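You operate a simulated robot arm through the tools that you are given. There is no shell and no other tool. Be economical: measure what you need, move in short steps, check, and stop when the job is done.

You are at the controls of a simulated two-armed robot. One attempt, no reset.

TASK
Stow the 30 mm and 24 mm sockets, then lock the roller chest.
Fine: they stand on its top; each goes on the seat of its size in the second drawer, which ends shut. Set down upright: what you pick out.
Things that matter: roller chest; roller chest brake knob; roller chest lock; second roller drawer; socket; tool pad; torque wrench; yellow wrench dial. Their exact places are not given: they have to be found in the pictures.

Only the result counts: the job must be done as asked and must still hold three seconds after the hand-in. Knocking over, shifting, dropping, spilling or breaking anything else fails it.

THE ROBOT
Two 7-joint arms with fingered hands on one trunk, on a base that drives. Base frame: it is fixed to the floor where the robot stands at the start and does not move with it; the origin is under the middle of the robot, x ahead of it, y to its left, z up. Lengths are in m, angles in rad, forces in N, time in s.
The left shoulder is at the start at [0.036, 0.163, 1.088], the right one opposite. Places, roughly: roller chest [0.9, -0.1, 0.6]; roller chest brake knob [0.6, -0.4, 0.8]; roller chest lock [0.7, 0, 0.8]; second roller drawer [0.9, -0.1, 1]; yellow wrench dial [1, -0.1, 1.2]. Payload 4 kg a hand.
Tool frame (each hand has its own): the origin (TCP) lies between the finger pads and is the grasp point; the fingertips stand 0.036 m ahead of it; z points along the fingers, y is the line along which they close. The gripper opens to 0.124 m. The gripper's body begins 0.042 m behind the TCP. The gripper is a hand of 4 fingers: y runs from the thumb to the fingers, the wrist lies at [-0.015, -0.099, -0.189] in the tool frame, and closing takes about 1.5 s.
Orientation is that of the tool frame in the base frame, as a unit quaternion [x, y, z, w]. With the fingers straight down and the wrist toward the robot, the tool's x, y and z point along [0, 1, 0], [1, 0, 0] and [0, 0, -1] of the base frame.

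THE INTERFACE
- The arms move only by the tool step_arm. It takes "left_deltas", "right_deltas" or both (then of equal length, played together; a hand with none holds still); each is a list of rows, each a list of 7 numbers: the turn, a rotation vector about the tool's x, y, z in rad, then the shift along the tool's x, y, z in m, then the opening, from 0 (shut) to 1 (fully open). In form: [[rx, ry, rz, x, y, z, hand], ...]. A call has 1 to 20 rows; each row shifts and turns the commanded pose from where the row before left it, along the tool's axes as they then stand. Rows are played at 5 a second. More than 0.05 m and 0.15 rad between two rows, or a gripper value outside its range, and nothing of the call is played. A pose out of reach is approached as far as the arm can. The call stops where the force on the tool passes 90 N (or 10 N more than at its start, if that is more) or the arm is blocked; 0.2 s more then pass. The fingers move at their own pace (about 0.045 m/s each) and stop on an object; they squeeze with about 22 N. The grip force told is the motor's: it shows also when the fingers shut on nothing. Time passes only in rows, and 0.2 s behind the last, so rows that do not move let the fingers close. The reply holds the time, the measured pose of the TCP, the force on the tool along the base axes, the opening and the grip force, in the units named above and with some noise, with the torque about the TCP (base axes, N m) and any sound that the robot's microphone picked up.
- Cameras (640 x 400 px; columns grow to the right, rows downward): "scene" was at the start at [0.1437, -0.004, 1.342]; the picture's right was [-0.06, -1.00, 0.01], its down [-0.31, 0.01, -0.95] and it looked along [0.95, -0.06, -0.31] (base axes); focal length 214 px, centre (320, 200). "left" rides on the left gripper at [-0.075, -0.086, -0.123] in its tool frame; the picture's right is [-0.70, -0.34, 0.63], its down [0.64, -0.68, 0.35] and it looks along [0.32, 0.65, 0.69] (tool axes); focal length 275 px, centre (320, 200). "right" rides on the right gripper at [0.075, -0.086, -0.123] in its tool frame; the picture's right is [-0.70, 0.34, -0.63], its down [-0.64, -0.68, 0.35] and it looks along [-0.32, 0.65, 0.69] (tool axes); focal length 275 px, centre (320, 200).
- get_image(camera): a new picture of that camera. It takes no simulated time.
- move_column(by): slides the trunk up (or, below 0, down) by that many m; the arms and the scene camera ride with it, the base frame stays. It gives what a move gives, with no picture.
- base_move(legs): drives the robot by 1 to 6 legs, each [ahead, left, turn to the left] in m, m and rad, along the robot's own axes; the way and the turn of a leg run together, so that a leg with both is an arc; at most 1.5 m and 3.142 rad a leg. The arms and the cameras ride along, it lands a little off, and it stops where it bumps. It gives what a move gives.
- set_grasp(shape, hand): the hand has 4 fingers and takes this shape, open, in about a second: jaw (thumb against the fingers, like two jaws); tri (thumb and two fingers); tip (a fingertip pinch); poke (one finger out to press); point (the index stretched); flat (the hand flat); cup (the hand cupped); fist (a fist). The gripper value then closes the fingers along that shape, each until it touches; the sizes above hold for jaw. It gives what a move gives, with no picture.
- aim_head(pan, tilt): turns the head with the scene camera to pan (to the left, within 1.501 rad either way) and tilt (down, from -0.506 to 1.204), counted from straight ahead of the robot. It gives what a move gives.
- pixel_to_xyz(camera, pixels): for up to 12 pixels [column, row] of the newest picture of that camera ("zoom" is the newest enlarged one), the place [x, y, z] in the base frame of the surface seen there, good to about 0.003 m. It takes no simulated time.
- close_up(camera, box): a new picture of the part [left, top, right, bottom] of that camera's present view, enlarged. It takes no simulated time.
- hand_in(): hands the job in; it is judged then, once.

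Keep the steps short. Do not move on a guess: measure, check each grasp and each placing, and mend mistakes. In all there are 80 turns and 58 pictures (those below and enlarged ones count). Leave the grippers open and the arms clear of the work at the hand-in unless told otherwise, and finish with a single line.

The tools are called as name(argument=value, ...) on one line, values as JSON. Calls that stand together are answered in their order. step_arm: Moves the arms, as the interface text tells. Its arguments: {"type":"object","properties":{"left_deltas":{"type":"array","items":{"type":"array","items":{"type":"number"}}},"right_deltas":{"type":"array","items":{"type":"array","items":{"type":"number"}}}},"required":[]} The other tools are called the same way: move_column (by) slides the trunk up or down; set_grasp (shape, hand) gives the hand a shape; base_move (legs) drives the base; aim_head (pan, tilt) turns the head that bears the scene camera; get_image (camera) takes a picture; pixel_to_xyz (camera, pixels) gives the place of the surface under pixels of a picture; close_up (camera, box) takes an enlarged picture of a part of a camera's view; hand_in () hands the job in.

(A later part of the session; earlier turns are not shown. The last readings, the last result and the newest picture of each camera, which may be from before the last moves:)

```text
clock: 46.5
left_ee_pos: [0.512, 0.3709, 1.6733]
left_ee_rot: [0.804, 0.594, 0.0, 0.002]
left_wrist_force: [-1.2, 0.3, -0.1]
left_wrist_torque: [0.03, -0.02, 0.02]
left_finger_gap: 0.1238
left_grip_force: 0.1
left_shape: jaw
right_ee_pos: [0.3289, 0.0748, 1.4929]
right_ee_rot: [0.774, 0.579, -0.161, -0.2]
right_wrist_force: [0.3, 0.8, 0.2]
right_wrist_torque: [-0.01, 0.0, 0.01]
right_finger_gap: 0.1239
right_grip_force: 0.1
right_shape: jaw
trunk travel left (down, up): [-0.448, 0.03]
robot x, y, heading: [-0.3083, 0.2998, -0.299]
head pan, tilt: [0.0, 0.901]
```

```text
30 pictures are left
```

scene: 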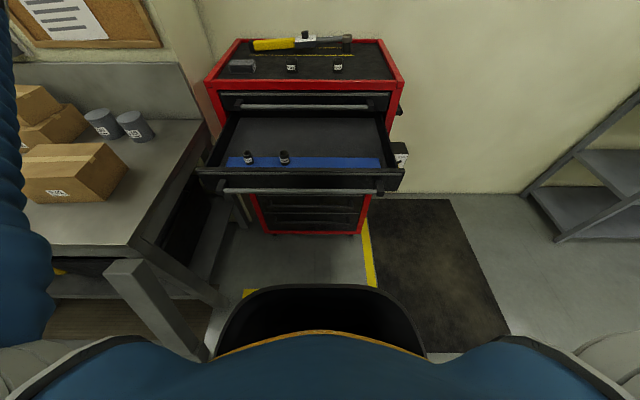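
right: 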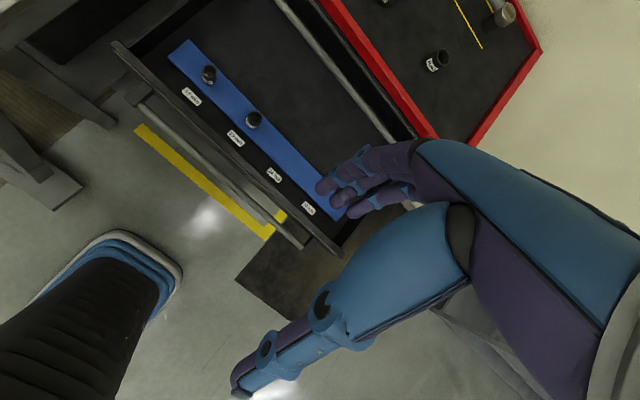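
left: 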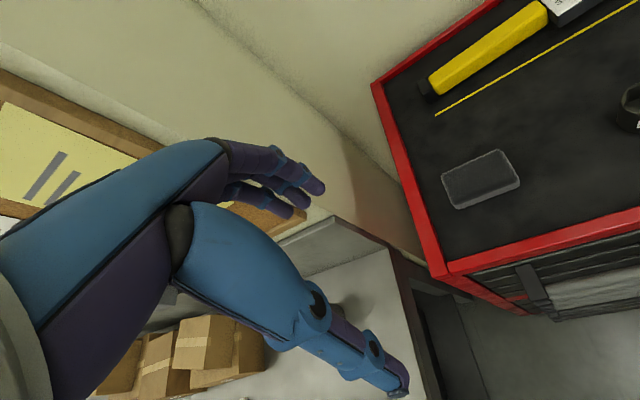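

Four white labels lie in front of the strip, at about (190,97), (236,138), (274,175) and (308,209). I'll enlarge and measure them.

close_up(camera="right", box=[165, 60, 335, 225])

pixel_to_xyz(camera="right", pixels=[[190, 97], [236, 138], [274, 175], [308, 209], [208, 73], [253, 118], [272, 155], [290, 160], [281, 143], [262, 165], [125, 48], [315, 245]])

close_up(camera="right", box=[255, 155, 325, 225])

```text
2.42 times, centred on (250, 142) of right
```

zoom: 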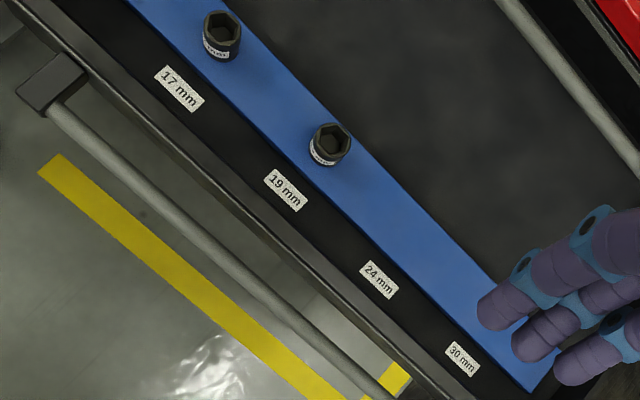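

```text
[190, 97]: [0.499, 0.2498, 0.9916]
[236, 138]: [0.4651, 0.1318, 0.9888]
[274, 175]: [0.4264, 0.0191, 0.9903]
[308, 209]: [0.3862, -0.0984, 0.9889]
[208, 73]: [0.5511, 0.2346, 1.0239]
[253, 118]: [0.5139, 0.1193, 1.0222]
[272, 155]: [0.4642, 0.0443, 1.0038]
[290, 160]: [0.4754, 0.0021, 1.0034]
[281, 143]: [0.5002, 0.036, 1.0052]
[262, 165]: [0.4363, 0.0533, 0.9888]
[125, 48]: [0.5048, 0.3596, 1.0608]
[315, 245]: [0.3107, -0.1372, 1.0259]
```

```text
5.71 times, centred on (290, 190) of right
```

zoom: 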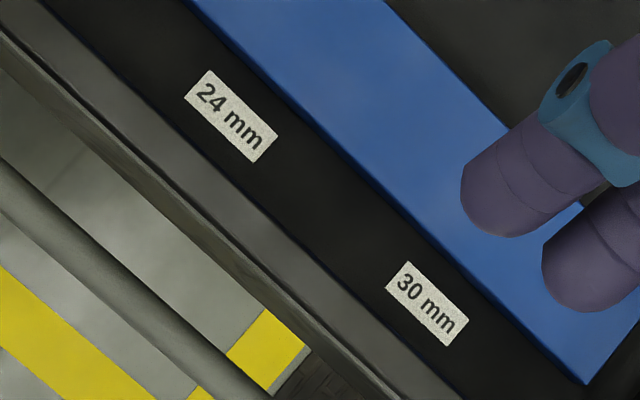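

Labels read: 17, 19, 24, 30 mm from left to right. The empty seats are 24 at about (0.478, 0.003) and 30 at about (0.441, -0.116). I'll straighten the right hand and drive to a spot that reaches both sockets and both seats.

step_arm(right_deltas=[[-0.12, 0, 0, 0, 0, 0, 1], [-0.12, 0, 0, 0, 0, 0, 1], [-0.12, 0, 0, 0, 0, 0, 1], [-0.12, 0, 0, 0, 0, 0, 1]])

base_move(legs=[[0, 0.1, 0], [0.245, 0, 0]])

aim_head(pan=-0.25, tilt=0.55)

get_image(camera="right")

```text
clock: 47.5
left_ee_pos: [0.5117, 0.3697, 1.6735]
left_ee_rot: [0.804, 0.595, -0.001, 0.001]
left_wrist_force: [-0.2, -0.8, -0.9]
left_wrist_torque: [0.0, -0.02, 0.02]
left_finger_gap: 0.1237
left_grip_force: 0.0
left_shape: jaw
right_ee_pos: [0.3283, 0.0745, 1.4937]
right_ee_rot: [0.8, 0.6, -0.017, -0.01]
right_wrist_force: [-0.3, 0.6, 0.0]
right_wrist_torque: [-0.02, 0.0, 0.0]
right_finger_gap: 0.1239
right_grip_force: 0.0
right_shape: jaw
trunk travel left (down, up): [-0.448, 0.03]
robot x, y, heading: [-0.314, 0.3002, -0.304]
head pan, tilt: [0.0, 0.901]
```

```text
clock: 50.0
left_ee_pos: [0.7756, 0.3967, 1.6726]
left_ee_rot: [0.804, 0.595, -0.001, 0.0]
left_wrist_force: [0.6, -0.3, -0.2]
left_wrist_torque: [0.0, 0.01, 0.01]
left_finger_gap: 0.1239
left_grip_force: 0.1
left_shape: jaw
right_ee_pos: [0.595, 0.1007, 1.4925]
right_ee_rot: [0.799, 0.601, -0.019, -0.01]
right_wrist_force: [0.0, 0.9, 0.7]
right_wrist_torque: [-0.02, -0.03, -0.02]
right_finger_gap: 0.1236
right_grip_force: 0.0
right_shape: jaw
trunk travel left (down, up): [-0.448, 0.03]
robot x, y, heading: [-0.0474, 0.3254, -0.298]
head pan, tilt: [0.0, 0.901]
```

```text
clock: 50.8
left_ee_pos: [0.7769, 0.3971, 1.673]
left_ee_rot: [0.803, 0.596, 0.0, 0.001]
left_wrist_force: [-0.4, 0.3, -0.3]
left_wrist_torque: [-0.01, 0.01, -0.01]
left_finger_gap: 0.1238
left_grip_force: 0.0
left_shape: jaw
right_ee_pos: [0.5947, 0.1014, 1.4927]
right_ee_rot: [0.798, 0.602, -0.018, -0.01]
right_wrist_force: [-0.1, 0.0, -0.4]
right_wrist_torque: [0.02, -0.02, 0.0]
right_finger_gap: 0.124
right_grip_force: 0.0
right_shape: jaw
trunk travel left (down, up): [-0.448, 0.03]
robot x, y, heading: [-0.0483, 0.324, -0.297]
head pan, tilt: [-0.25, 0.55]
```

```text
27 pictures are left
```

right: 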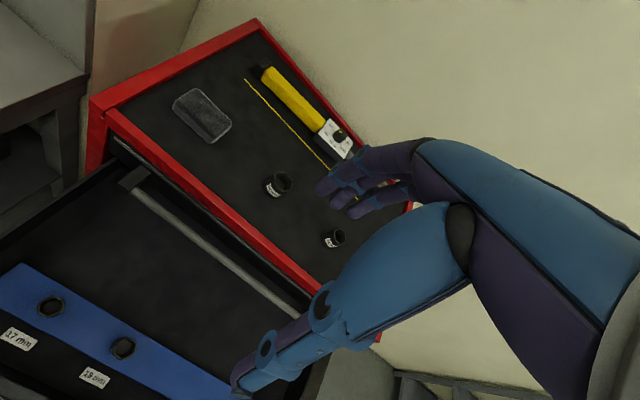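

Both sockets are visible in this view. I'll enlarge them and measure the rims and bases.

close_up(camera="right", box=[240, 155, 360, 260])

```text
3.81 times, centred on (300, 208) of right
```

zoom: 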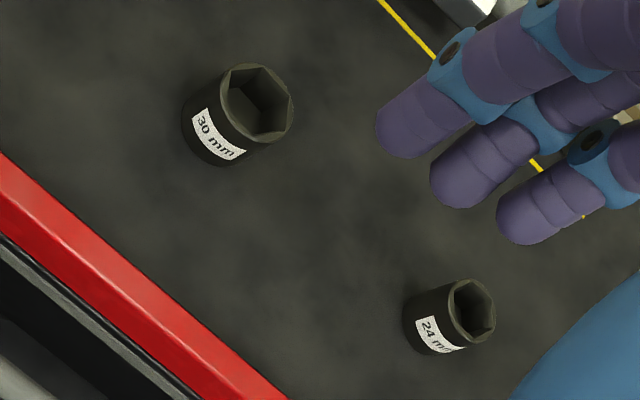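

pixel_to_xyz(camera="zoom", pixels=[[226, 90], [290, 110], [254, 67], [260, 141], [211, 135], [190, 175], [453, 308], [493, 312], [473, 282], [474, 341], [433, 335], [400, 360]])

```text
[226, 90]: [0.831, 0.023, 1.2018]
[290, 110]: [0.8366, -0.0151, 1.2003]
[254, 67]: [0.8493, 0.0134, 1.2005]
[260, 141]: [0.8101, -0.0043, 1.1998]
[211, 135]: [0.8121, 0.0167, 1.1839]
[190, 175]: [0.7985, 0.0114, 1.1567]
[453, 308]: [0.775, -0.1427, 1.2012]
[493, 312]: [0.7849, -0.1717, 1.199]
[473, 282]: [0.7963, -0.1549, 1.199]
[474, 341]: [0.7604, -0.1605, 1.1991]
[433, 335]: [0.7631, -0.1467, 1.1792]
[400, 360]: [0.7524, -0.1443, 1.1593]
```

The 30 mm socket is at (0.832, 0.004) and the 24 mm at (0.779, -0.158), with rims at z=1.200 and the mat at 1.157. I'll move the right hand to hover over the 30 mm socket, levelled, opening at 0.6.

step_arm(right_deltas=[[-0.041, 0, 0, -0.004, 0.042, 0, 0.6], [0, 0, 0, -0.004, 0.042, 0, 0.6], [0, 0, 0, -0.004, 0.042, 0, 0.6], [0, 0, 0, -0.004, 0.042, 0, 0.6], [0, 0, 0, -0.003, 0.042, 0, 0.6], [0, 0, 0, -0.003, 0.045, 0, 0.6], [0, 0, 0, 0, 0, 0.045, 0.6], [0, 0, 0, 0, 0, 0.045, 0.6], [0, 0, 0, 0, 0, 0.045, 0.6], [0, 0, 0, 0, 0, 0.045, 0.6], [0, 0, 0, 0, 0, 0, 0.6], [0, 0, 0, 0, 0, 0, 0.6]])

get_image(camera="scene")

```text
clock: 53.4
left_ee_pos: [0.778, 0.3974, 1.6724]
left_ee_rot: [0.803, 0.595, -0.001, 0.001]
left_wrist_force: [-0.1, -0.3, 0.1]
left_wrist_torque: [0.01, 0.02, 0.01]
left_finger_gap: 0.1237
left_grip_force: 0.0
left_shape: jaw
right_ee_pos: [0.8342, 0.007, 1.308]
right_ee_rot: [0.798, 0.602, -0.006, 0.006]
right_wrist_force: [-0.1, 0.7, 0.2]
right_wrist_torque: [-0.01, 0.02, 0.04]
right_finger_gap: 0.0746
right_grip_force: 0.0
right_shape: jaw
trunk travel left (down, up): [-0.448, 0.03]
robot x, y, heading: [-0.0486, 0.3286, -0.3]
head pan, tilt: [-0.25, 0.55]
```

```text
25 pictures are left
```

scene: 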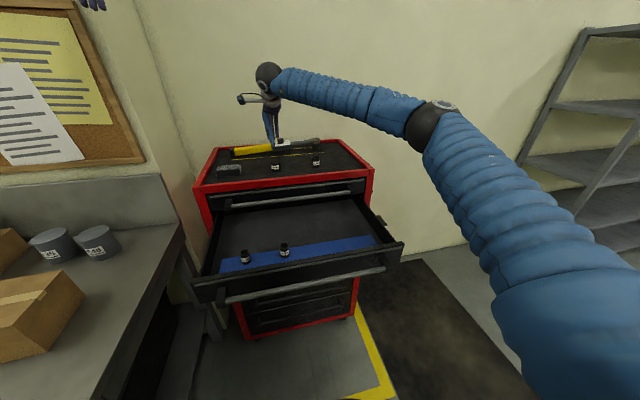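

I'm within 3 mm of the target. I'll descend to z≈1.202 around the 30 mm socket.

step_arm(right_deltas=[[0, 0, 0, -0.003, 0, 0.035, 0.6], [0, 0, 0, 0, 0, 0.035, 0.6], [0, 0, 0, 0, 0, 0.02, 0.6], [0, 0, 0, 0, 0, 0.015, 0.6], [0, 0, 0, 0, 0, 0, 0.6], [0, 0, 0, 0, 0, 0, 0.6]])

get_image(camera="right")

```text
clock: 54.8
left_ee_pos: [0.7759, 0.3961, 1.6739]
left_ee_rot: [0.803, 0.596, 0.0, -0.001]
left_wrist_force: [-0.3, 0.6, 0.2]
left_wrist_torque: [-0.01, 0.01, 0.01]
left_finger_gap: 0.1236
left_grip_force: 0.0
left_shape: jaw
right_ee_pos: [0.8318, 0.0028, 1.2063]
right_ee_rot: [0.798, 0.602, -0.006, 0.006]
right_wrist_force: [-1.8, 0.1, 1.5]
right_wrist_torque: [0.02, 0.04, 0.01]
right_finger_gap: 0.0755
right_grip_force: 0.0
right_shape: jaw
trunk travel left (down, up): [-0.448, 0.03]
robot x, y, heading: [-0.0462, 0.3277, -0.299]
head pan, tilt: [-0.25, 0.55]
```

```text
24 pictures are left
```

right: 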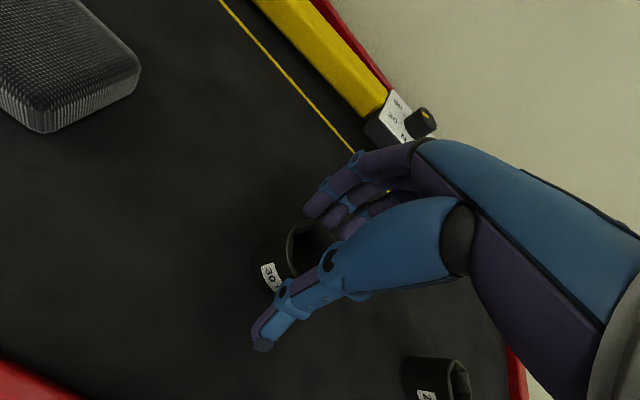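

The socket lies between the thumb and fingers. I'll close, then lift 2 cm.

step_arm(right_deltas=[[0, 0, 0, 0, 0, 0, 0], [0, 0, 0, 0, 0, 0, 0], [0, 0, 0, 0, 0, 0, 0], [0, 0, 0, 0, 0, 0, 0], [0, 0, 0, 0, 0, 0, 0], [0, 0, 0, 0, 0, 0, 0], [0, 0, 0, 0, 0, 0, 0], [0, 0, 0, 0, 0, -0.02, 0], [0, 0, 0, 0, 0, -0.03, 0], [0, 0, 0, 0, 0, -0.04, 0], [0, 0, 0, 0, 0, 0, 0]])

get_image(camera="right")

```text
clock: 57.2
left_ee_pos: [0.7774, 0.3968, 1.6721]
left_ee_rot: [0.803, 0.596, -0.001, 0.001]
left_wrist_force: [-0.1, 0.4, 0.1]
left_wrist_torque: [0.01, -0.04, 0.0]
left_finger_gap: 0.1235
left_grip_force: 0.0
left_shape: jaw
right_ee_pos: [0.8348, 0.0034, 1.2975]
right_ee_rot: [0.798, 0.602, -0.007, 0.006]
right_wrist_force: [-0.1, 0.4, -0.9]
right_wrist_torque: [-0.01, 0.01, 0.04]
right_finger_gap: 0.0476
right_grip_force: 21.8
right_shape: jaw
trunk travel left (down, up): [-0.448, 0.03]
robot x, y, heading: [-0.0477, 0.3234, -0.297]
head pan, tilt: [-0.25, 0.55]
```

```text
23 pictures are left
```

right: 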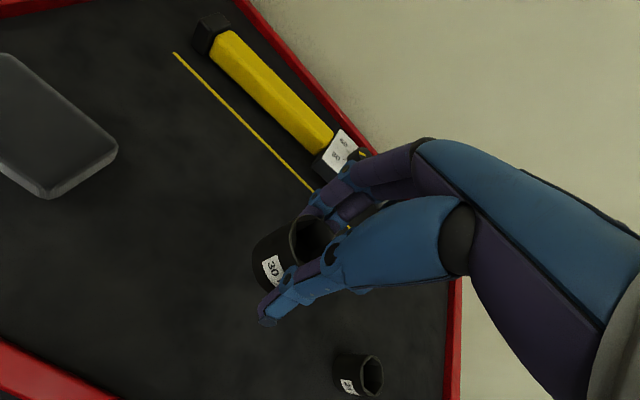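

It's held upright: gap 47.6 mm, bottom 49 mm below the TCP. I'll carry it at this height over the 30 mm seat.

step_arm(right_deltas=[[0, 0.017, 0, 0, 0, -0.01, 0], [0, 0, 0, -0.0257, -0.0379, 0, 0], [0, 0, 0, -0.0257, -0.0379, 0, 0], [0, 0, 0, -0.0257, -0.0379, 0, 0], [0, 0, 0, -0.0257, -0.0379, 0, 0], [0, 0, 0, -0.0257, -0.0379, 0, 0], [0, 0, 0, -0.0257, -0.0379, 0, 0], [0, 0, 0, -0.0257, -0.0379, 0, 0], [0, 0, 0, -0.0257, -0.0379, 0, 0], [0, 0, 0, -0.0257, -0.0379, 0, 0], [0, 0, 0, 0, 0, 0, 0], [0, 0, 0, 0, 0, 0, 0]])

close_up(camera="scene", box=[190, 120, 430, 320])

```text
clock: 59.8
left_ee_pos: [0.7762, 0.3966, 1.6731]
left_ee_rot: [0.803, 0.596, -0.001, 0.001]
left_wrist_force: [-0.4, -0.7, 0.2]
left_wrist_torque: [0.01, 0.0, 0.0]
left_finger_gap: 0.1241
left_grip_force: 0.0
left_shape: jaw
right_ee_pos: [0.4422, -0.1276, 1.3035]
right_ee_rot: [0.798, 0.603, 0.001, 0.0]
right_wrist_force: [-0.9, -0.3, -1.5]
right_wrist_torque: [0.0, 0.01, 0.01]
right_finger_gap: 0.0468
right_grip_force: 22.3
right_shape: jaw
trunk travel left (down, up): [-0.448, 0.03]
robot x, y, heading: [-0.0468, 0.3245, -0.293]
head pan, tilt: [-0.25, 0.55]
```

```text
2.00 times, centred on (310, 220) of scene
```

zoom: 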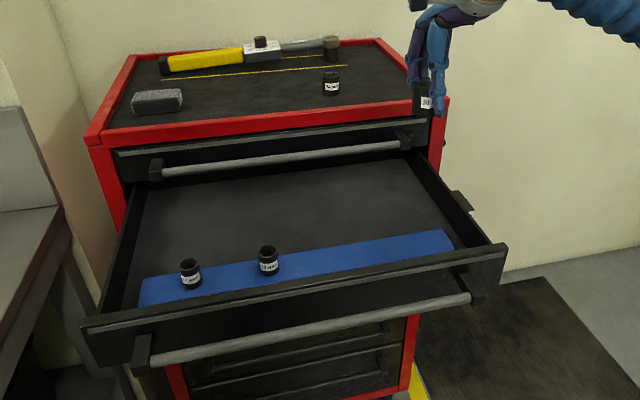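

I'll check the strip edges and the rim of the 19 mm socket to refine the seat line.

pixel_to_xyz(camera="zoom", pixels=[[430, 231], [421, 234], [340, 246], [345, 262], [395, 256], [444, 245], [436, 250], [258, 252], [277, 252], [267, 247], [267, 259], [449, 232]])

```text
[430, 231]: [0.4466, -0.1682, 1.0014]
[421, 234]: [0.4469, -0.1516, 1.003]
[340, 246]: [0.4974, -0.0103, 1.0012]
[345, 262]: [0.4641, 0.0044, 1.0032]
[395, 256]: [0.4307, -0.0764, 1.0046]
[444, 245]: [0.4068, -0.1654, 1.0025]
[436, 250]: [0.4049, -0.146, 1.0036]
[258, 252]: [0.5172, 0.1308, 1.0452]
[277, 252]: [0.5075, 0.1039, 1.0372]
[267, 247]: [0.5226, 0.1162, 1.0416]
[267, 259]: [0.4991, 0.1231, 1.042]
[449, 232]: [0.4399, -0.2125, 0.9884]
```

The seat line is at d≈0.453, so the 30 mm seat is at (0.439, -0.114). I'll correct sideways and descend to just above it.

step_arm(right_deltas=[[0, 0, 0, 0.0126, -0.0073, 0, 0], [0, 0, 0, 0, 0, 0.045, 0], [0, 0, 0, 0, 0, 0.045, 0], [0, 0, 0, 0, 0, 0.045, 0], [0, 0, 0, 0, 0, 0.045, 0], [0, 0, 0, 0, 0, 0.04, 0], [0, 0, 0, 0, 0, 0, 0], [0, 0, 0, 0, 0, 0, 0]])

close_up(camera="scene", box=[260, 180, 430, 290])

```text
clock: 61.6
left_ee_pos: [0.7759, 0.3963, 1.673]
left_ee_rot: [0.804, 0.595, -0.001, 0.0]
left_wrist_force: [-0.1, 0.4, -0.2]
left_wrist_torque: [0.01, -0.01, -0.01]
left_finger_gap: 0.1239
left_grip_force: 0.1
left_shape: jaw
right_ee_pos: [0.4384, -0.112, 1.0861]
right_ee_rot: [0.798, 0.603, 0.0, 0.001]
right_wrist_force: [0.5, -0.4, -2.0]
right_wrist_torque: [0.0, 0.02, 0.0]
right_finger_gap: 0.0465
right_grip_force: 22.1
right_shape: jaw
trunk travel left (down, up): [-0.448, 0.03]
robot x, y, heading: [-0.0453, 0.323, -0.297]
head pan, tilt: [-0.25, 0.55]
```

```text
3.64 times, centred on (345, 235) of scene
```

zoom: 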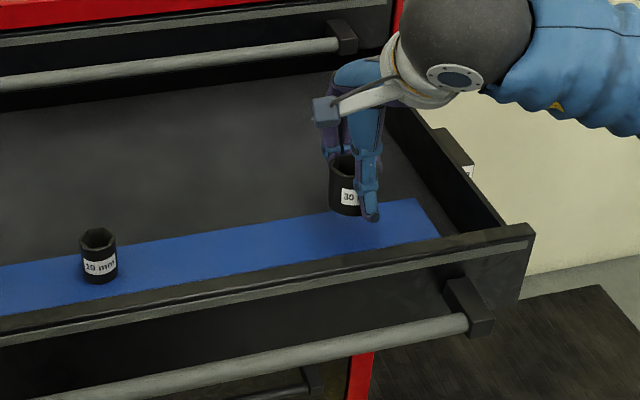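

I'm 2 mm from target. I'll lower 3 cm and read the contact force.

step_arm(right_deltas=[[0, 0, 0, 0, 0, 0.015, 0], [0, 0, 0, 0, 0, 0.01, 0], [0, 0, 0, 0, 0, 0.004, 0], [0, 0, 0, 0, 0, 0.002, 0], [0, 0, 0, 0, 0, 0, 0]])

```text
clock: 62.8
left_ee_pos: [0.7755, 0.3979, 1.6731]
left_ee_rot: [0.804, 0.595, 0.0, 0.001]
left_wrist_force: [0.6, -0.4, 0.6]
left_wrist_torque: [0.03, 0.01, -0.01]
left_finger_gap: 0.124
left_grip_force: 0.0
left_shape: jaw
right_ee_pos: [0.4387, -0.1126, 1.0558]
right_ee_rot: [0.797, 0.603, 0.001, 0.002]
right_wrist_force: [-1.6, -0.4, 5.5]
right_wrist_torque: [-0.07, -0.12, -0.02]
right_finger_gap: 0.0468
right_grip_force: 21.9
right_shape: jaw
trunk travel left (down, up): [-0.448, 0.03]
robot x, y, heading: [-0.0515, 0.3258, -0.299]
head pan, tilt: [-0.25, 0.55]
```

Contact is felt (+5.5 N). I'll open gently and lift clear.

step_arm(right_deltas=[[0, 0, 0, 0, 0, 0, 0.6], [0, 0, 0, 0, 0, 0, 0.6], [0, 0, 0, 0, 0, 0, 0.6], [0, 0, 0, 0, 0, 0, 0.6], [0, 0, 0, 0, 0, 0, 0.6], [0, 0, 0, 0, 0, -0.02, 0.6], [0, 0, 0, 0, 0, -0.03, 0.6], [0, 0, 0, 0, 0, -0.045, 0.6], [0, 0, 0, 0, 0, -0.045, 0.6], [0, 0, 0, 0, 0, -0.045, 0.6], [0, 0, 0, 0, 0, -0.045, 0.6], [0, 0, 0, 0, 0, -0.03, 0.6]])

close_up(camera="scene", box=[230, 150, 430, 290])

```text
clock: 65.4
left_ee_pos: [0.7772, 0.3979, 1.6727]
left_ee_rot: [0.803, 0.596, 0.0, 0.002]
left_wrist_force: [-0.1, -0.6, -0.5]
left_wrist_torque: [-0.02, 0.0, -0.01]
left_finger_gap: 0.1238
left_grip_force: 0.0
left_shape: jaw
right_ee_pos: [0.4366, -0.1104, 1.3142]
right_ee_rot: [0.798, 0.603, 0.001, 0.001]
right_wrist_force: [0.4, 0.2, -1.2]
right_wrist_torque: [-0.02, 0.01, -0.01]
right_finger_gap: 0.0741
right_grip_force: 0.1
right_shape: jaw
trunk travel left (down, up): [-0.448, 0.03]
robot x, y, heading: [-0.0427, 0.3256, -0.295]
head pan, tilt: [-0.25, 0.55]
```

```text
2.86 times, centred on (330, 220) of scene
```

zoom: 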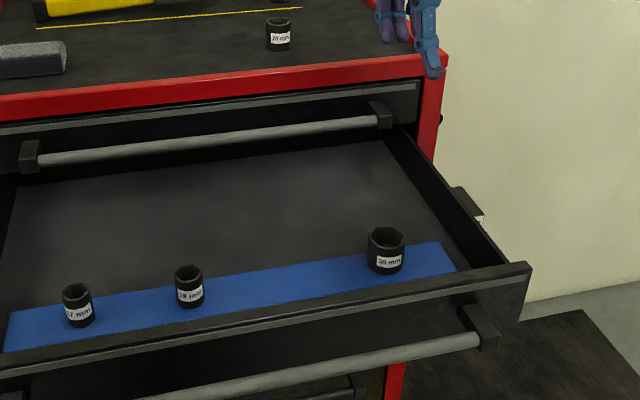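

The 30 mm socket stands upright on the strip. I'll measure its rim and move the hand over the 24 mm socket.

pixel_to_xyz(camera="zoom", pixels=[[369, 237], [404, 239], [388, 228], [387, 248], [178, 273], [201, 272], [189, 266], [189, 280]])

step_arm(right_deltas=[[0, 0, 0, 0.006, 0.0428, 0, 0.6], [0, 0, 0, 0.006, 0.0428, 0, 0.6], [0, 0, 0, 0.006, 0.0428, 0, 0.6], [0, 0, 0, 0.006, 0.0428, 0, 0.6], [0, 0, 0, 0.006, 0.0428, 0, 0.6], [0, 0, 0, 0.006, 0.0428, 0, 0.6], [0, 0, 0, 0.006, 0.0428, 0, 0.6], [0, 0, 0, 0.006, 0.0428, 0, 0.6], [0, 0, 0, 0, 0, 0, 0.6], [0, 0, 0, 0, 0, 0, 0.6]])

```text
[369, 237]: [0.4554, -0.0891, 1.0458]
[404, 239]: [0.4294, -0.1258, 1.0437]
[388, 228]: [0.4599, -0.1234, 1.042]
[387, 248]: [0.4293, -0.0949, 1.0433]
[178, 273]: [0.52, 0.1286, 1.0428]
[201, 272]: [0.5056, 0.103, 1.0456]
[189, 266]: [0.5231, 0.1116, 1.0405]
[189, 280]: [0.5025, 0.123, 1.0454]
```

```text
clock: 67.6
left_ee_pos: [0.7768, 0.3969, 1.6737]
left_ee_rot: [0.803, 0.596, -0.001, 0.0]
left_wrist_force: [-0.9, -0.5, -0.6]
left_wrist_torque: [0.0, -0.01, 0.01]
left_finger_gap: 0.124
left_grip_force: 0.0
left_shape: jaw
right_ee_pos: [0.7797, -0.1601, 1.3177]
right_ee_rot: [0.798, 0.602, 0.0, 0.0]
right_wrist_force: [0.2, 0.6, 0.1]
right_wrist_torque: [0.02, -0.03, 0.05]
right_finger_gap: 0.0741
right_grip_force: 0.1
right_shape: jaw
trunk travel left (down, up): [-0.448, 0.03]
robot x, y, heading: [-0.0433, 0.3224, -0.294]
head pan, tilt: [-0.25, 0.55]
```

The hand is centred over the 24 mm socket within 3 mm. I'll descend.

step_arm(right_deltas=[[0, 0, 0, 0.0023, -0.001, 0.035, 0.6], [0, 0, 0, 0, 0, 0.035, 0.6], [0, 0, 0, 0, 0, 0.025, 0.6], [0, 0, 0, 0, 0, 0.018, 0.6], [0, 0, 0, 0, 0, 0, 0.6], [0, 0, 0, 0, 0, 0, 0.6]])

get_image(camera="right")

```text
clock: 69.0
left_ee_pos: [0.7763, 0.3965, 1.6732]
left_ee_rot: [0.803, 0.596, -0.001, 0.001]
left_wrist_force: [-0.1, 0.2, -0.3]
left_wrist_torque: [0.03, 0.0, -0.01]
left_finger_gap: 0.1237
left_grip_force: 0.0
left_shape: jaw
right_ee_pos: [0.7804, -0.1571, 1.2031]
right_ee_rot: [0.798, 0.603, 0.001, 0.001]
right_wrist_force: [-0.2, -0.4, -0.8]
right_wrist_torque: [0.0, 0.0, -0.02]
right_finger_gap: 0.0743
right_grip_force: 0.1
right_shape: jaw
trunk travel left (down, up): [-0.448, 0.03]
robot x, y, heading: [-0.0497, 0.3232, -0.294]
head pan, tilt: [-0.25, 0.55]
```

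```text
19 pictures are left
```

right: 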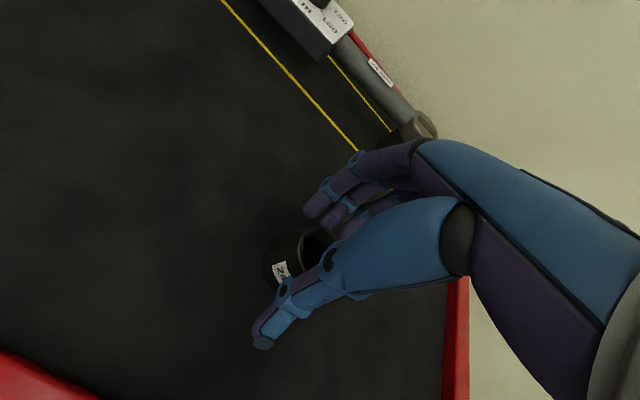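

The socket sits between the thumb and fingers. I'll close and lift 11 cm.

step_arm(right_deltas=[[0, 0, 0, 0, 0, 0, 0], [0, 0, 0, 0, 0, 0, 0], [0, 0, 0, 0, 0, 0, 0], [0, 0, 0, 0, 0, 0, 0], [0, 0, 0, 0, 0, 0, 0], [0, 0, 0, 0, 0, 0, 0], [0, 0, 0, 0, 0, 0, 0], [0, 0, 0, 0, 0, -0.02, 0], [0, 0, 0, 0, 0, -0.04, 0], [0, 0, 0, 0, 0, -0.045, 0], [0, 0, 0, 0, 0, 0, 0], [0, 0, 0, 0, 0, 0, 0]])

get_image(camera="right")

```text
clock: 71.6
left_ee_pos: [0.7762, 0.397, 1.6735]
left_ee_rot: [0.804, 0.595, 0.0, 0.002]
left_wrist_force: [0.0, -1.0, 0.7]
left_wrist_torque: [0.03, 0.0, -0.02]
left_finger_gap: 0.1239
left_grip_force: 0.0
left_shape: jaw
right_ee_pos: [0.7814, -0.1575, 1.3084]
right_ee_rot: [0.798, 0.602, 0.0, 0.001]
right_wrist_force: [0.5, -0.5, -1.8]
right_wrist_torque: [-0.02, 0.03, 0.0]
right_finger_gap: 0.0341
right_grip_force: 21.3
right_shape: jaw
trunk travel left (down, up): [-0.448, 0.03]
robot x, y, heading: [-0.0494, 0.3238, -0.3]
head pan, tilt: [-0.25, 0.55]
```

```text
18 pictures are left
```

right: 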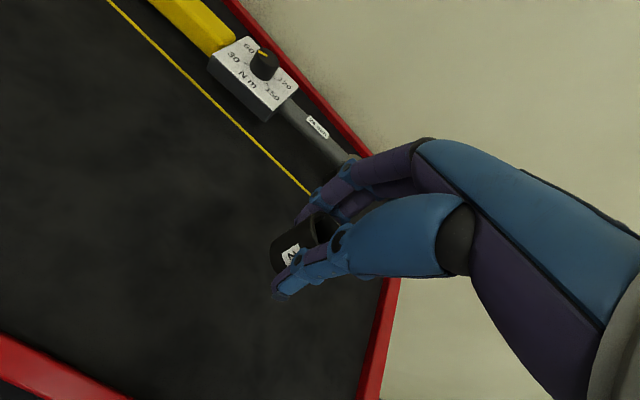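

It's held (34 mm). I'll carry it to the 24 mm seat and lower it to just above.

step_arm(right_deltas=[[0, 0, 0, 0.0088, -0.0421, 0, 0], [0, 0, 0, 0.0088, -0.0421, 0, 0], [0, 0, 0, 0.0088, -0.0421, 0, 0], [0, 0, 0, 0.0088, -0.0421, 0, 0], [0, 0, 0, 0.0088, -0.0421, 0, 0], [0, 0, 0, 0.0088, -0.0421, 0, 0], [0, 0, 0, 0.0088, -0.0421, 0, 0], [0, 0, 0, 0.0088, -0.0421, 0, 0], [0, 0, 0, 0, 0, 0, 0], [0, 0, 0, 0, 0, 0.045, 0], [0, 0, 0, 0, 0, 0.045, 0], [0, 0, 0, 0, 0, 0.045, 0], [0, 0, 0, 0, 0, 0.045, 0], [0, 0, 0, 0, 0, 0.035, 0], [0, 0, 0, 0, 0, 0, 0], [0, 0, 0, 0, 0, 0, 0]])

```text
clock: 75.0
left_ee_pos: [0.7765, 0.3956, 1.6736]
left_ee_rot: [0.804, 0.595, -0.002, 0.001]
left_wrist_force: [0.0, -0.2, 0.0]
left_wrist_torque: [0.04, 0.0, 0.01]
left_finger_gap: 0.124
left_grip_force: 0.1
left_shape: jaw
right_ee_pos: [0.4767, 0.0035, 1.0927]
right_ee_rot: [0.798, 0.602, 0.0, 0.001]
right_wrist_force: [0.1, 0.2, -1.2]
right_wrist_torque: [0.01, 0.01, -0.03]
right_finger_gap: 0.0337
right_grip_force: 22.2
right_shape: jaw
trunk travel left (down, up): [-0.448, 0.03]
robot x, y, heading: [-0.0437, 0.3251, -0.298]
head pan, tilt: [-0.25, 0.55]
```

Within 2 mm of the seat. I'll lower to contact.

step_arm(right_deltas=[[0, 0, 0, 0, -0.001, 0.02, 0], [0, 0, 0, 0, 0, 0.014, 0], [0, 0, 0, 0, 0, 0.004, 0], [0, 0, 0, 0, 0, 0.002, 0], [0, 0, 0, 0, 0, 0, 0]])

```text
clock: 76.2
left_ee_pos: [0.7757, 0.3979, 1.6741]
left_ee_rot: [0.803, 0.596, 0.0, 0.001]
left_wrist_force: [-0.5, -0.6, 0.3]
left_wrist_torque: [-0.03, 0.03, 0.03]
left_finger_gap: 0.1239
left_grip_force: 0.2
left_shape: jaw
right_ee_pos: [0.4761, 0.0037, 1.0529]
right_ee_rot: [0.798, 0.603, 0.0, 0.002]
right_wrist_force: [0.2, -0.6, 4.0]
right_wrist_torque: [-0.04, -0.12, 0.05]
right_finger_gap: 0.0338
right_grip_force: 21.7
right_shape: jaw
trunk travel left (down, up): [-0.448, 0.03]
robot x, y, heading: [-0.0425, 0.319, -0.3]
head pan, tilt: [-0.25, 0.55]
```

Contact (+4 N from -1.2). I'll release and lift, then look from the scene camera.

step_arm(right_deltas=[[0, 0, 0, 0, 0, 0, 0.55], [0, 0, 0, 0, 0, 0, 0.55], [0, 0, 0, 0, 0, 0, 0.55], [0, 0, 0, 0, 0, 0, 0.55], [0, 0, 0, 0, 0, 0, 0.55], [0, 0, 0, 0, 0, -0.02, 0.55], [0, 0, 0, 0, 0, -0.03, 0.55], [0, 0, 0, 0, 0, -0.045, 0.6], [0, 0, 0, 0, 0, -0.045, 0.6], [0, 0, 0, 0, 0, -0.045, 0.6], [0, 0, 0, 0, 0, -0.045, 0.6], [0, 0, 0, 0, 0, -0.045, 0.6], [0, 0, 0, 0, 0, -0.045, 0.6], [0, 0, 0, 0, 0, -0.045, 0.6]])

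close_up(camera="scene", box=[230, 150, 430, 290])

pixel_to_xyz(camera="zoom", pixels=[[369, 237], [404, 239], [388, 228], [387, 248]])

```text
clock: 79.2
left_ee_pos: [0.7763, 0.398, 1.6738]
left_ee_rot: [0.803, 0.595, 0.0, 0.001]
left_wrist_force: [-0.6, -0.5, 0.3]
left_wrist_torque: [-0.01, 0.0, 0.01]
left_finger_gap: 0.124
left_grip_force: 0.0
left_shape: jaw
right_ee_pos: [0.473, 0.0066, 1.4172]
right_ee_rot: [0.798, 0.603, -0.001, 0.001]
right_wrist_force: [0.5, 0.1, 0.6]
right_wrist_torque: [-0.01, -0.01, -0.01]
right_finger_gap: 0.074
right_grip_force: 0.1
right_shape: jaw
trunk travel left (down, up): [-0.448, 0.03]
robot x, y, heading: [-0.049, 0.3219, -0.294]
head pan, tilt: [-0.25, 0.55]
```

```text
2.86 times, centred on (330, 220) of scene
```

zoom: 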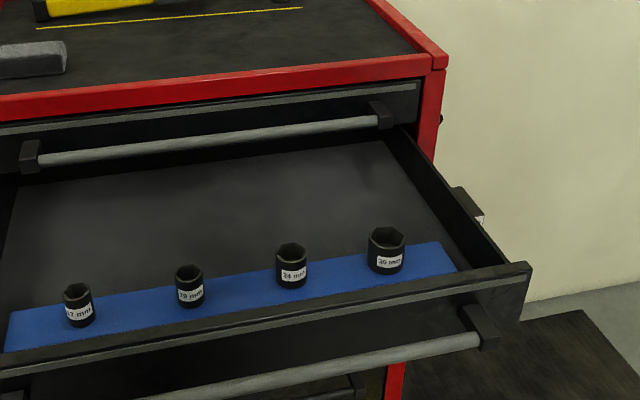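

```text
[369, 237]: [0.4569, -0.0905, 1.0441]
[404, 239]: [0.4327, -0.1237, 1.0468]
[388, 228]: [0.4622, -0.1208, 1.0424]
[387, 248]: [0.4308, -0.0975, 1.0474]
```

All four sockets stand evenly on the strip (image spacing 112, 102, 94 px, consistent with perspective). Next I'll close the drawer: back the base off, then turn the right hand forward near shoulder height.

base_move(legs=[[-0.36, 0, 0]])

step_arm(right_deltas=[[0, 0, 0, 0, 0, 0.04, 0.5], [0, 0, 0, 0, 0, 0.04, 0.5], [0, 0, 0, 0, 0, 0.04, 0.5], [-0.131, 0, 0, 0, 0, 0, 0.5], [-0.131, 0, 0, 0, 0, 0, 0.5], [-0.131, 0, 0, 0, 0, 0, 0.5], [-0.131, 0, 0, 0, 0, 0, 0.5], [-0.131, 0, 0, 0, 0, 0, 0.5], [-0.131, 0, 0, 0, 0, 0, 0.5], [-0.131, 0, 0, 0, 0, 0, 0.5], [-0.131, 0, 0, 0, 0, 0, 0.5], [-0.131, 0, 0, 0, 0, 0, 0.5], [-0.131, 0, 0, 0, 0, 0, 0.5], [-0.131, 0, 0, 0, 0, 0, 0.5], [-0.131, 0, 0, 0, 0, 0, 0.5], [0, 0, 0, 0, 0, 0, 0.5], [0, 0, 0, 0, 0, 0, 0.5], [0, 0, 0, 0, 0, 0, 0.5]])

```text
clock: 81.5
left_ee_pos: [0.4367, 0.4984, 1.6741]
left_ee_rot: [0.805, 0.594, -0.002, 0.001]
left_wrist_force: [1.2, 0.0, 0.1]
left_wrist_torque: [-0.01, 0.0, 0.0]
left_finger_gap: 0.1239
left_grip_force: 0.0
left_shape: jaw
right_ee_pos: [0.1321, 0.1087, 1.4153]
right_ee_rot: [0.799, 0.601, 0.0, 0.001]
right_wrist_force: [0.2, 0.7, 0.5]
right_wrist_torque: [-0.02, 0.0, 0.03]
right_finger_gap: 0.0739
right_grip_force: 0.0
right_shape: jaw
trunk travel left (down, up): [-0.448, 0.03]
robot x, y, heading: [-0.387, 0.4286, -0.298]
head pan, tilt: [-0.25, 0.55]
```

```text
clock: 85.3
left_ee_pos: [0.4369, 0.4986, 1.6724]
left_ee_rot: [0.804, 0.594, -0.001, 0.0]
left_wrist_force: [0.5, -0.3, 0.3]
left_wrist_torque: [0.01, 0.0, -0.01]
left_finger_gap: 0.1238
left_grip_force: 0.0
left_shape: jaw
right_ee_pos: [0.1319, 0.1054, 1.2964]
right_ee_rot: [0.737, 0.555, 0.231, 0.307]
right_wrist_force: [0.3, -0.7, -0.7]
right_wrist_torque: [-0.02, 0.01, 0.0]
right_finger_gap: 0.0621
right_grip_force: 0.1
right_shape: jaw
right hand out of reach, approached as far as the arm can: row 10, 11, 12, 13, 14, 15
trunk travel left (down, up): [-0.448, 0.03]
robot x, y, heading: [-0.3856, 0.4279, -0.299]
head pan, tilt: [-0.25, 0.55]
```

The pitch stalled at 45° because the hand is too close in. I'll shift it forward 0.12 m and left 0.15 m, then continue pitching.

step_arm(right_deltas=[[0, 0, 0, 0.025, 0.014, 0.014, 0.5], [0, 0, 0, 0.025, 0.014, 0.014, 0.5], [0, 0, 0, 0.025, 0.014, 0.014, 0.5], [0, 0, 0, 0.025, 0.014, 0.014, 0.5], [0, 0, 0, 0.025, 0.014, 0.014, 0.5], [0, 0, 0, 0.025, 0.014, 0.014, 0.5], [-0.13, 0, 0, 0, 0, 0, 0.5], [-0.13, 0, 0, 0, 0, 0, 0.5], [-0.13, 0, 0, 0, 0, 0, 0.5], [-0.13, 0, 0, 0, 0, 0, 0.5], [-0.13, 0, 0, 0, 0, 0, 0.5], [-0.13, 0, 0, 0, 0, 0, 0.5], [0, 0, 0, 0, 0, 0, 0.5], [0, 0, 0, 0, 0, 0, 0.5], [0, 0, 0, 0, 0, 0, 0.5]])

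```text
clock: 88.5
left_ee_pos: [0.4359, 0.5001, 1.6735]
left_ee_rot: [0.804, 0.595, -0.001, 0.001]
left_wrist_force: [0.1, 0.7, 0.0]
left_wrist_torque: [-0.03, -0.01, -0.02]
left_finger_gap: 0.1239
left_grip_force: 0.1
left_shape: jaw
right_ee_pos: [0.267, 0.3035, 1.3275]
right_ee_rot: [0.571, 0.422, 0.421, 0.565]
right_wrist_force: [0.0, 1.0, -0.1]
right_wrist_torque: [0.02, 0.01, -0.01]
right_finger_gap: 0.062
right_grip_force: 0.0
right_shape: jaw
right hand out of reach, approached as far as the arm can: row 9, 10, 11, 12
trunk travel left (down, up): [-0.448, 0.03]
robot x, y, heading: [-0.3887, 0.4296, -0.3]
head pan, tilt: [-0.25, 0.55]
```

The hand is horizontal again at u≈0.37. I'll shift the base right 0.16 m and lower the trunk 0.31 m to bring the hand to bar height.

base_move(legs=[[0, -0.16, 0]])

move_column(by=-0.31)

get_image(camera="right")

```text
clock: 89.9
left_ee_pos: [0.3888, 0.3469, 1.6719]
left_ee_rot: [0.804, 0.595, -0.001, 0.0]
left_wrist_force: [0.6, 0.0, 0.9]
left_wrist_torque: [-0.02, -0.01, 0.01]
left_finger_gap: 0.124
left_grip_force: 0.1
left_shape: jaw
right_ee_pos: [0.2193, 0.1497, 1.3264]
right_ee_rot: [0.571, 0.423, 0.422, 0.563]
right_wrist_force: [0.5, 0.4, -0.2]
right_wrist_torque: [-0.02, 0.0, -0.01]
right_finger_gap: 0.0619
right_grip_force: 0.0
right_shape: jaw
trunk travel left (down, up): [-0.448, 0.03]
robot x, y, heading: [-0.4335, 0.2742, -0.296]
head pan, tilt: [-0.25, 0.55]
```

```text
clock: 93.0
left_ee_pos: [0.3893, 0.3476, 1.3638]
left_ee_rot: [0.804, 0.595, -0.001, 0.001]
left_wrist_force: [-0.4, 1.0, -0.3]
left_wrist_torque: [-0.02, 0.0, 0.0]
left_finger_gap: 0.1237
left_grip_force: 0.0
left_shape: jaw
right_ee_pos: [0.2176, 0.1496, 1.0171]
right_ee_rot: [0.571, 0.423, 0.423, 0.563]
right_wrist_force: [-0.3, -0.2, 0.2]
right_wrist_torque: [0.0, -0.01, 0.0]
right_finger_gap: 0.062
right_grip_force: 0.0
right_shape: jaw
trunk travel left (down, up): [-0.138, 0.34]
robot x, y, heading: [-0.4355, 0.2769, -0.295]
head pan, tilt: [-0.25, 0.55]
```

```text
16 pictures are left
```

right: 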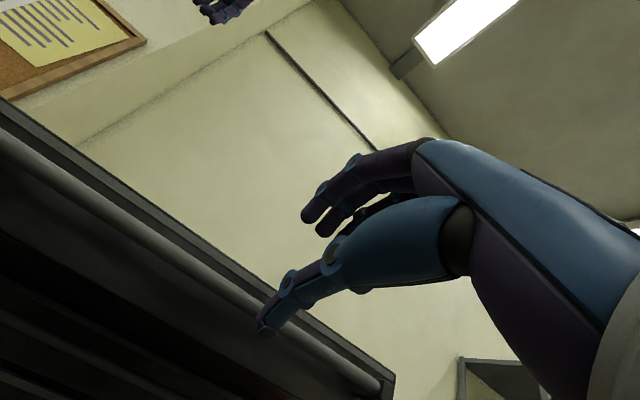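

The bar passes between thumb and fingers. I'll drive 0.14 m ahead and grip.

base_move(legs=[[0.14, 0, 0]])

step_arm(right_deltas=[[0, 0, 0, 0, 0, 0, 0], [0, 0, 0, 0, 0, 0, 0], [0, 0, 0, 0, 0, 0, 0], [0, 0, 0, 0, 0, 0, 0], [0, 0, 0, 0, 0, 0, 0], [0, 0, 0, 0, 0, 0, 0], [0, 0, 0, 0, 0, 0, 0], [0, 0, 0, 0, 0, 0, 0]])

get_image(camera="right")

```text
clock: 94.3
left_ee_pos: [0.5268, 0.3034, 1.361]
left_ee_rot: [0.804, 0.595, -0.001, 0.0]
left_wrist_force: [1.0, -0.1, 0.0]
left_wrist_torque: [-0.02, 0.02, 0.05]
left_finger_gap: 0.1239
left_grip_force: 0.0
left_shape: jaw
right_ee_pos: [0.3554, 0.1052, 1.016]
right_ee_rot: [0.572, 0.423, 0.421, 0.563]
right_wrist_force: [0.2, 0.4, 0.2]
right_wrist_torque: [-0.02, -0.05, 0.0]
right_finger_gap: 0.0623
right_grip_force: 0.0
right_shape: jaw
trunk travel left (down, up): [-0.138, 0.34]
robot x, y, heading: [-0.2964, 0.2346, -0.3]
head pan, tilt: [-0.25, 0.55]
```

```text
clock: 96.2
left_ee_pos: [0.526, 0.3031, 1.3617]
left_ee_rot: [0.804, 0.595, -0.001, 0.0]
left_wrist_force: [-0.7, 0.2, 0.3]
left_wrist_torque: [0.0, -0.03, -0.02]
left_finger_gap: 0.1237
left_grip_force: 0.0
left_shape: jaw
right_ee_pos: [0.3545, 0.1073, 1.015]
right_ee_rot: [0.571, 0.423, 0.421, 0.563]
right_wrist_force: [1.7, 0.0, -11.8]
right_wrist_torque: [-0.05, 0.06, 0.0]
right_finger_gap: 0.0119
right_grip_force: 22.1
right_shape: jaw
trunk travel left (down, up): [-0.138, 0.34]
robot x, y, heading: [-0.2978, 0.2355, -0.302]
head pan, tilt: [-0.25, 0.55]
```

```text
15 pictures are left
```

right: 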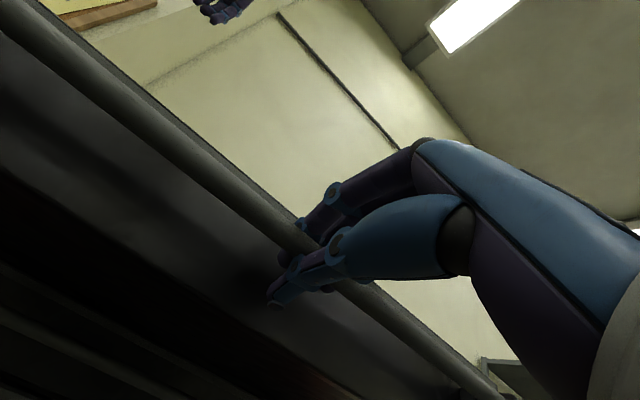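

The bar is gripped. I'll push the drawer in gently, 0.3 m in legs.

base_move(legs=[[0.1, 0, 0], [0.1, 0, 0], [0.1, 0, 0]])

get_image(camera="scene")

```text
clock: 98.8
left_ee_pos: [0.8124, 0.2157, 1.3612]
left_ee_rot: [0.803, 0.596, -0.001, -0.001]
left_wrist_force: [1.2, -0.7, 0.1]
left_wrist_torque: [-0.01, 0.02, -0.01]
left_finger_gap: 0.1236
left_grip_force: 0.1
left_shape: jaw
right_ee_pos: [0.6411, 0.0189, 1.0156]
right_ee_rot: [0.57, 0.424, 0.423, 0.562]
right_wrist_force: [-6.5, -15.3, -9.7]
right_wrist_torque: [0.11, 0.07, -0.16]
right_finger_gap: 0.0119
right_grip_force: 22.1
right_shape: jaw
trunk travel left (down, up): [-0.138, 0.34]
robot x, y, heading: [-0.0143, 0.1476, -0.295]
head pan, tilt: [-0.25, 0.55]
```

```text
14 pictures are left
```

scene: 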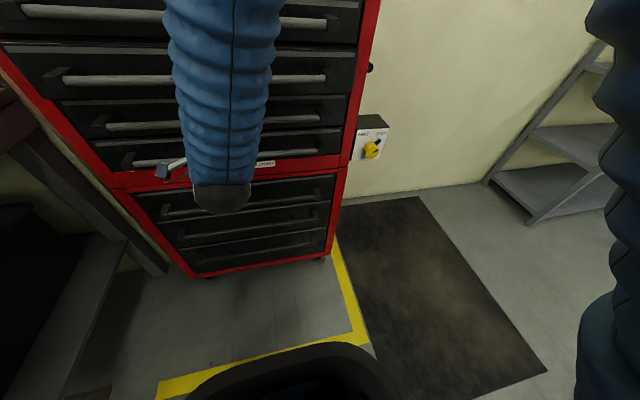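

About 2 cm remains to the closed position (d≈0.627). I'll push on.

base_move(legs=[[0.022, 0, 0]])

close_up(camera="scene", box=[0, 0, 400, 200])

pixel_to_xyz(camera="zoom", pixels=[[100, 82], [220, 86], [480, 75], [480, 128], [480, 180], [200, 128], [520, 160], [520, 105], [500, 65]])

```text
clock: 99.6
left_ee_pos: [0.8353, 0.2098, 1.3598]
left_ee_rot: [0.804, 0.595, -0.002, 0.0]
left_wrist_force: [0.0, 0.3, 0.7]
left_wrist_torque: [0.02, 0.04, -0.03]
left_finger_gap: 0.1238
left_grip_force: 0.0
left_shape: jaw
right_ee_pos: [0.6646, 0.0135, 1.014]
right_ee_rot: [0.571, 0.424, 0.422, 0.562]
right_wrist_force: [3.0, -7.1, -14.9]
right_wrist_torque: [0.07, 0.06, -0.07]
right_finger_gap: 0.0116
right_grip_force: 22.2
right_shape: jaw
trunk travel left (down, up): [-0.138, 0.34]
robot x, y, heading: [0.0123, 0.1378, -0.294]
head pan, tilt: [-0.25, 0.55]
```

```text
1.60 times, centred on (200, 100) of scene
```

zoom: 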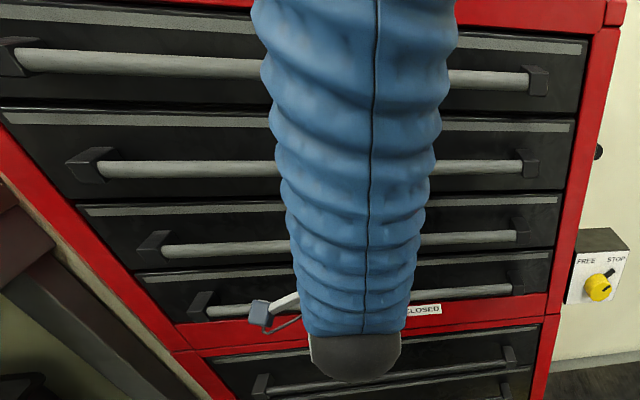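

```text
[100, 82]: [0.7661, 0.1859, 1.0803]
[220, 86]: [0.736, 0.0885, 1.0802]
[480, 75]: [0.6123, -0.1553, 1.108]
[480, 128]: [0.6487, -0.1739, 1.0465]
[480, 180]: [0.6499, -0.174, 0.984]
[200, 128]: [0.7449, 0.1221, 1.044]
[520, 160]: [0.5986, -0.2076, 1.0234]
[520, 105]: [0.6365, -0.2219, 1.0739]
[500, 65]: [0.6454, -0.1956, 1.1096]
```

The TCP is at d≈0.631 and drawer 2's panel is flush with drawer 1's at d≈0.675, so it is closed. I'll release, back away 0.2 m, and try rolling the hand counter-clockwise for the lock knob.

step_arm(right_deltas=[[0, 0, 0, 0, 0, 0, 0.5], [0, 0, 0, 0, 0, 0, 0.5], [0, 0, 0, 0, 0, 0, 0.5], [0, 0, 0, 0, 0, 0, 0.5], [0, 0, 0, 0, 0, 0, 0.5]])

base_move(legs=[[-0.25, 0, -0.005]])

step_arm(right_deltas=[[0, 0, -0.14, -0.02, 0, 0, 0.5], [0, 0, -0.14, -0.02, 0, 0, 0.5], [0, 0, -0.14, -0.02, 0, 0, 0.5], [0, 0, -0.14, -0.02, 0, 0, 0.5], [0, 0, -0.14, 0, 0, 0, 0.5], [0, 0, -0.14, 0, 0, 0, 0.5], [0, 0, -0.14, 0, 0, 0, 0.5], [0, 0, -0.14, 0, 0, 0, 0.5], [0, 0, -0.14, 0, 0, 0, 0.5], [0, 0, 0, 0, 0, 0, 0.5], [0, 0, 0, 0, 0, 0, 0.5]])

get_image(camera="scene")

```text
clock: 100.8
left_ee_pos: [0.8331, 0.2111, 1.3625]
left_ee_rot: [0.803, 0.596, -0.001, 0.0]
left_wrist_force: [0.1, -0.8, 0.2]
left_wrist_torque: [-0.04, 0.02, 0.03]
left_finger_gap: 0.1238
left_grip_force: 0.0
left_shape: jaw
right_ee_pos: [0.6612, 0.0133, 1.0163]
right_ee_rot: [0.571, 0.423, 0.422, 0.563]
right_wrist_force: [0.3, -0.1, -0.1]
right_wrist_torque: [0.03, -0.01, -0.02]
right_finger_gap: 0.0615
right_grip_force: 0.0
right_shape: jaw
trunk travel left (down, up): [-0.138, 0.34]
robot x, y, heading: [0.0068, 0.1409, -0.297]
head pan, tilt: [-0.25, 0.55]
```

```text
clock: 102.6
left_ee_pos: [0.5915, 0.281, 1.363]
left_ee_rot: [0.805, 0.593, -0.001, 0.001]
left_wrist_force: [0.4, 0.4, -0.5]
left_wrist_torque: [-0.03, 0.0, 0.02]
left_finger_gap: 0.1239
left_grip_force: 0.0
left_shape: jaw
right_ee_pos: [0.4202, 0.0834, 1.0176]
right_ee_rot: [0.572, 0.42, 0.42, 0.565]
right_wrist_force: [-0.1, 0.0, 0.6]
right_wrist_torque: [0.0, 0.01, 0.0]
right_finger_gap: 0.0616
right_grip_force: 0.1
right_shape: jaw
trunk travel left (down, up): [-0.138, 0.34]
robot x, y, heading: [-0.233, 0.2132, -0.298]
head pan, tilt: [-0.25, 0.55]
```

```text
clock: 105.2
left_ee_pos: [0.5916, 0.2809, 1.3621]
left_ee_rot: [0.805, 0.593, 0.0, 0.0]
left_wrist_force: [0.1, -0.1, -0.4]
left_wrist_torque: [0.03, 0.0, -0.01]
left_finger_gap: 0.1237
left_grip_force: 0.1
left_shape: jaw
right_ee_pos: [0.3874, 0.111, 0.9508]
right_ee_rot: [0.343, 0.636, -0.013, 0.691]
right_wrist_force: [-0.3, 0.2, 0.1]
right_wrist_torque: [0.01, 0.03, -0.01]
right_finger_gap: 0.0618
right_grip_force: 0.1
right_shape: jaw
right hand out of reach, approached as far as the arm can: row 1, 2, 3, 4, 5, 6, 7, 8, 9
trunk travel left (down, up): [-0.138, 0.34]
robot x, y, heading: [-0.2355, 0.2113, -0.303]
head pan, tilt: [-0.25, 0.55]
stopped in row 11 (right hand): the arm was blocked; the commanded pose is now the measured one
```

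```text
12 pictures are left
```

scene: 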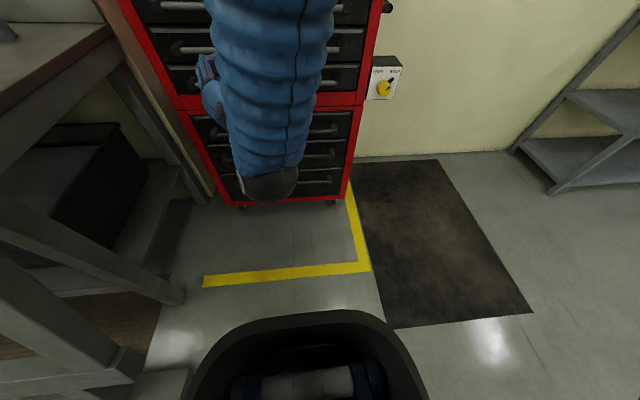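

The roll is nearly there but got blocked, with the yaw 12° off. I'll move the hand right relative to the body and correct the yaw.

step_arm(right_deltas=[[0, 0, 0, -0.0164, -0.03, 0.02, 0.5], [0, 0, 0, -0.0164, -0.03, 0.02, 0.5], [0, 0, 0, -0.0164, -0.03, 0.02, 0.5], [0, 0, 0, -0.0164, -0.03, 0.02, 0.5], [-0.093, 0.048, 0, 0, 0, 0, 0.5], [-0.093, 0.048, 0, 0, 0, 0, 0.5], [0, 0, 0, 0, 0, 0, 0.5], [0, 0, 0, 0, 0, 0, 0.5]])

```text
clock: 107.0
left_ee_pos: [0.5923, 0.2811, 1.3623]
left_ee_rot: [0.805, 0.593, -0.001, 0.0]
left_wrist_force: [0.0, 0.3, -0.5]
left_wrist_torque: [-0.02, -0.01, 0.01]
left_finger_gap: 0.1235
left_grip_force: 0.0
left_shape: jaw
right_ee_pos: [0.3471, 0.0794, 0.9459]
right_ee_rot: [0.351, 0.632, -0.017, 0.691]
right_wrist_force: [-0.7, 0.4, 0.1]
right_wrist_torque: [0.02, 0.01, -0.02]
right_finger_gap: 0.0621
right_grip_force: 0.0
right_shape: jaw
right hand out of reach, approached as far as the arm can: row 1, 2, 3, 4, 5, 6
trunk travel left (down, up): [-0.138, 0.34]
robot x, y, heading: [-0.23, 0.2164, -0.301]
head pan, tilt: [-0.25, 0.55]
```

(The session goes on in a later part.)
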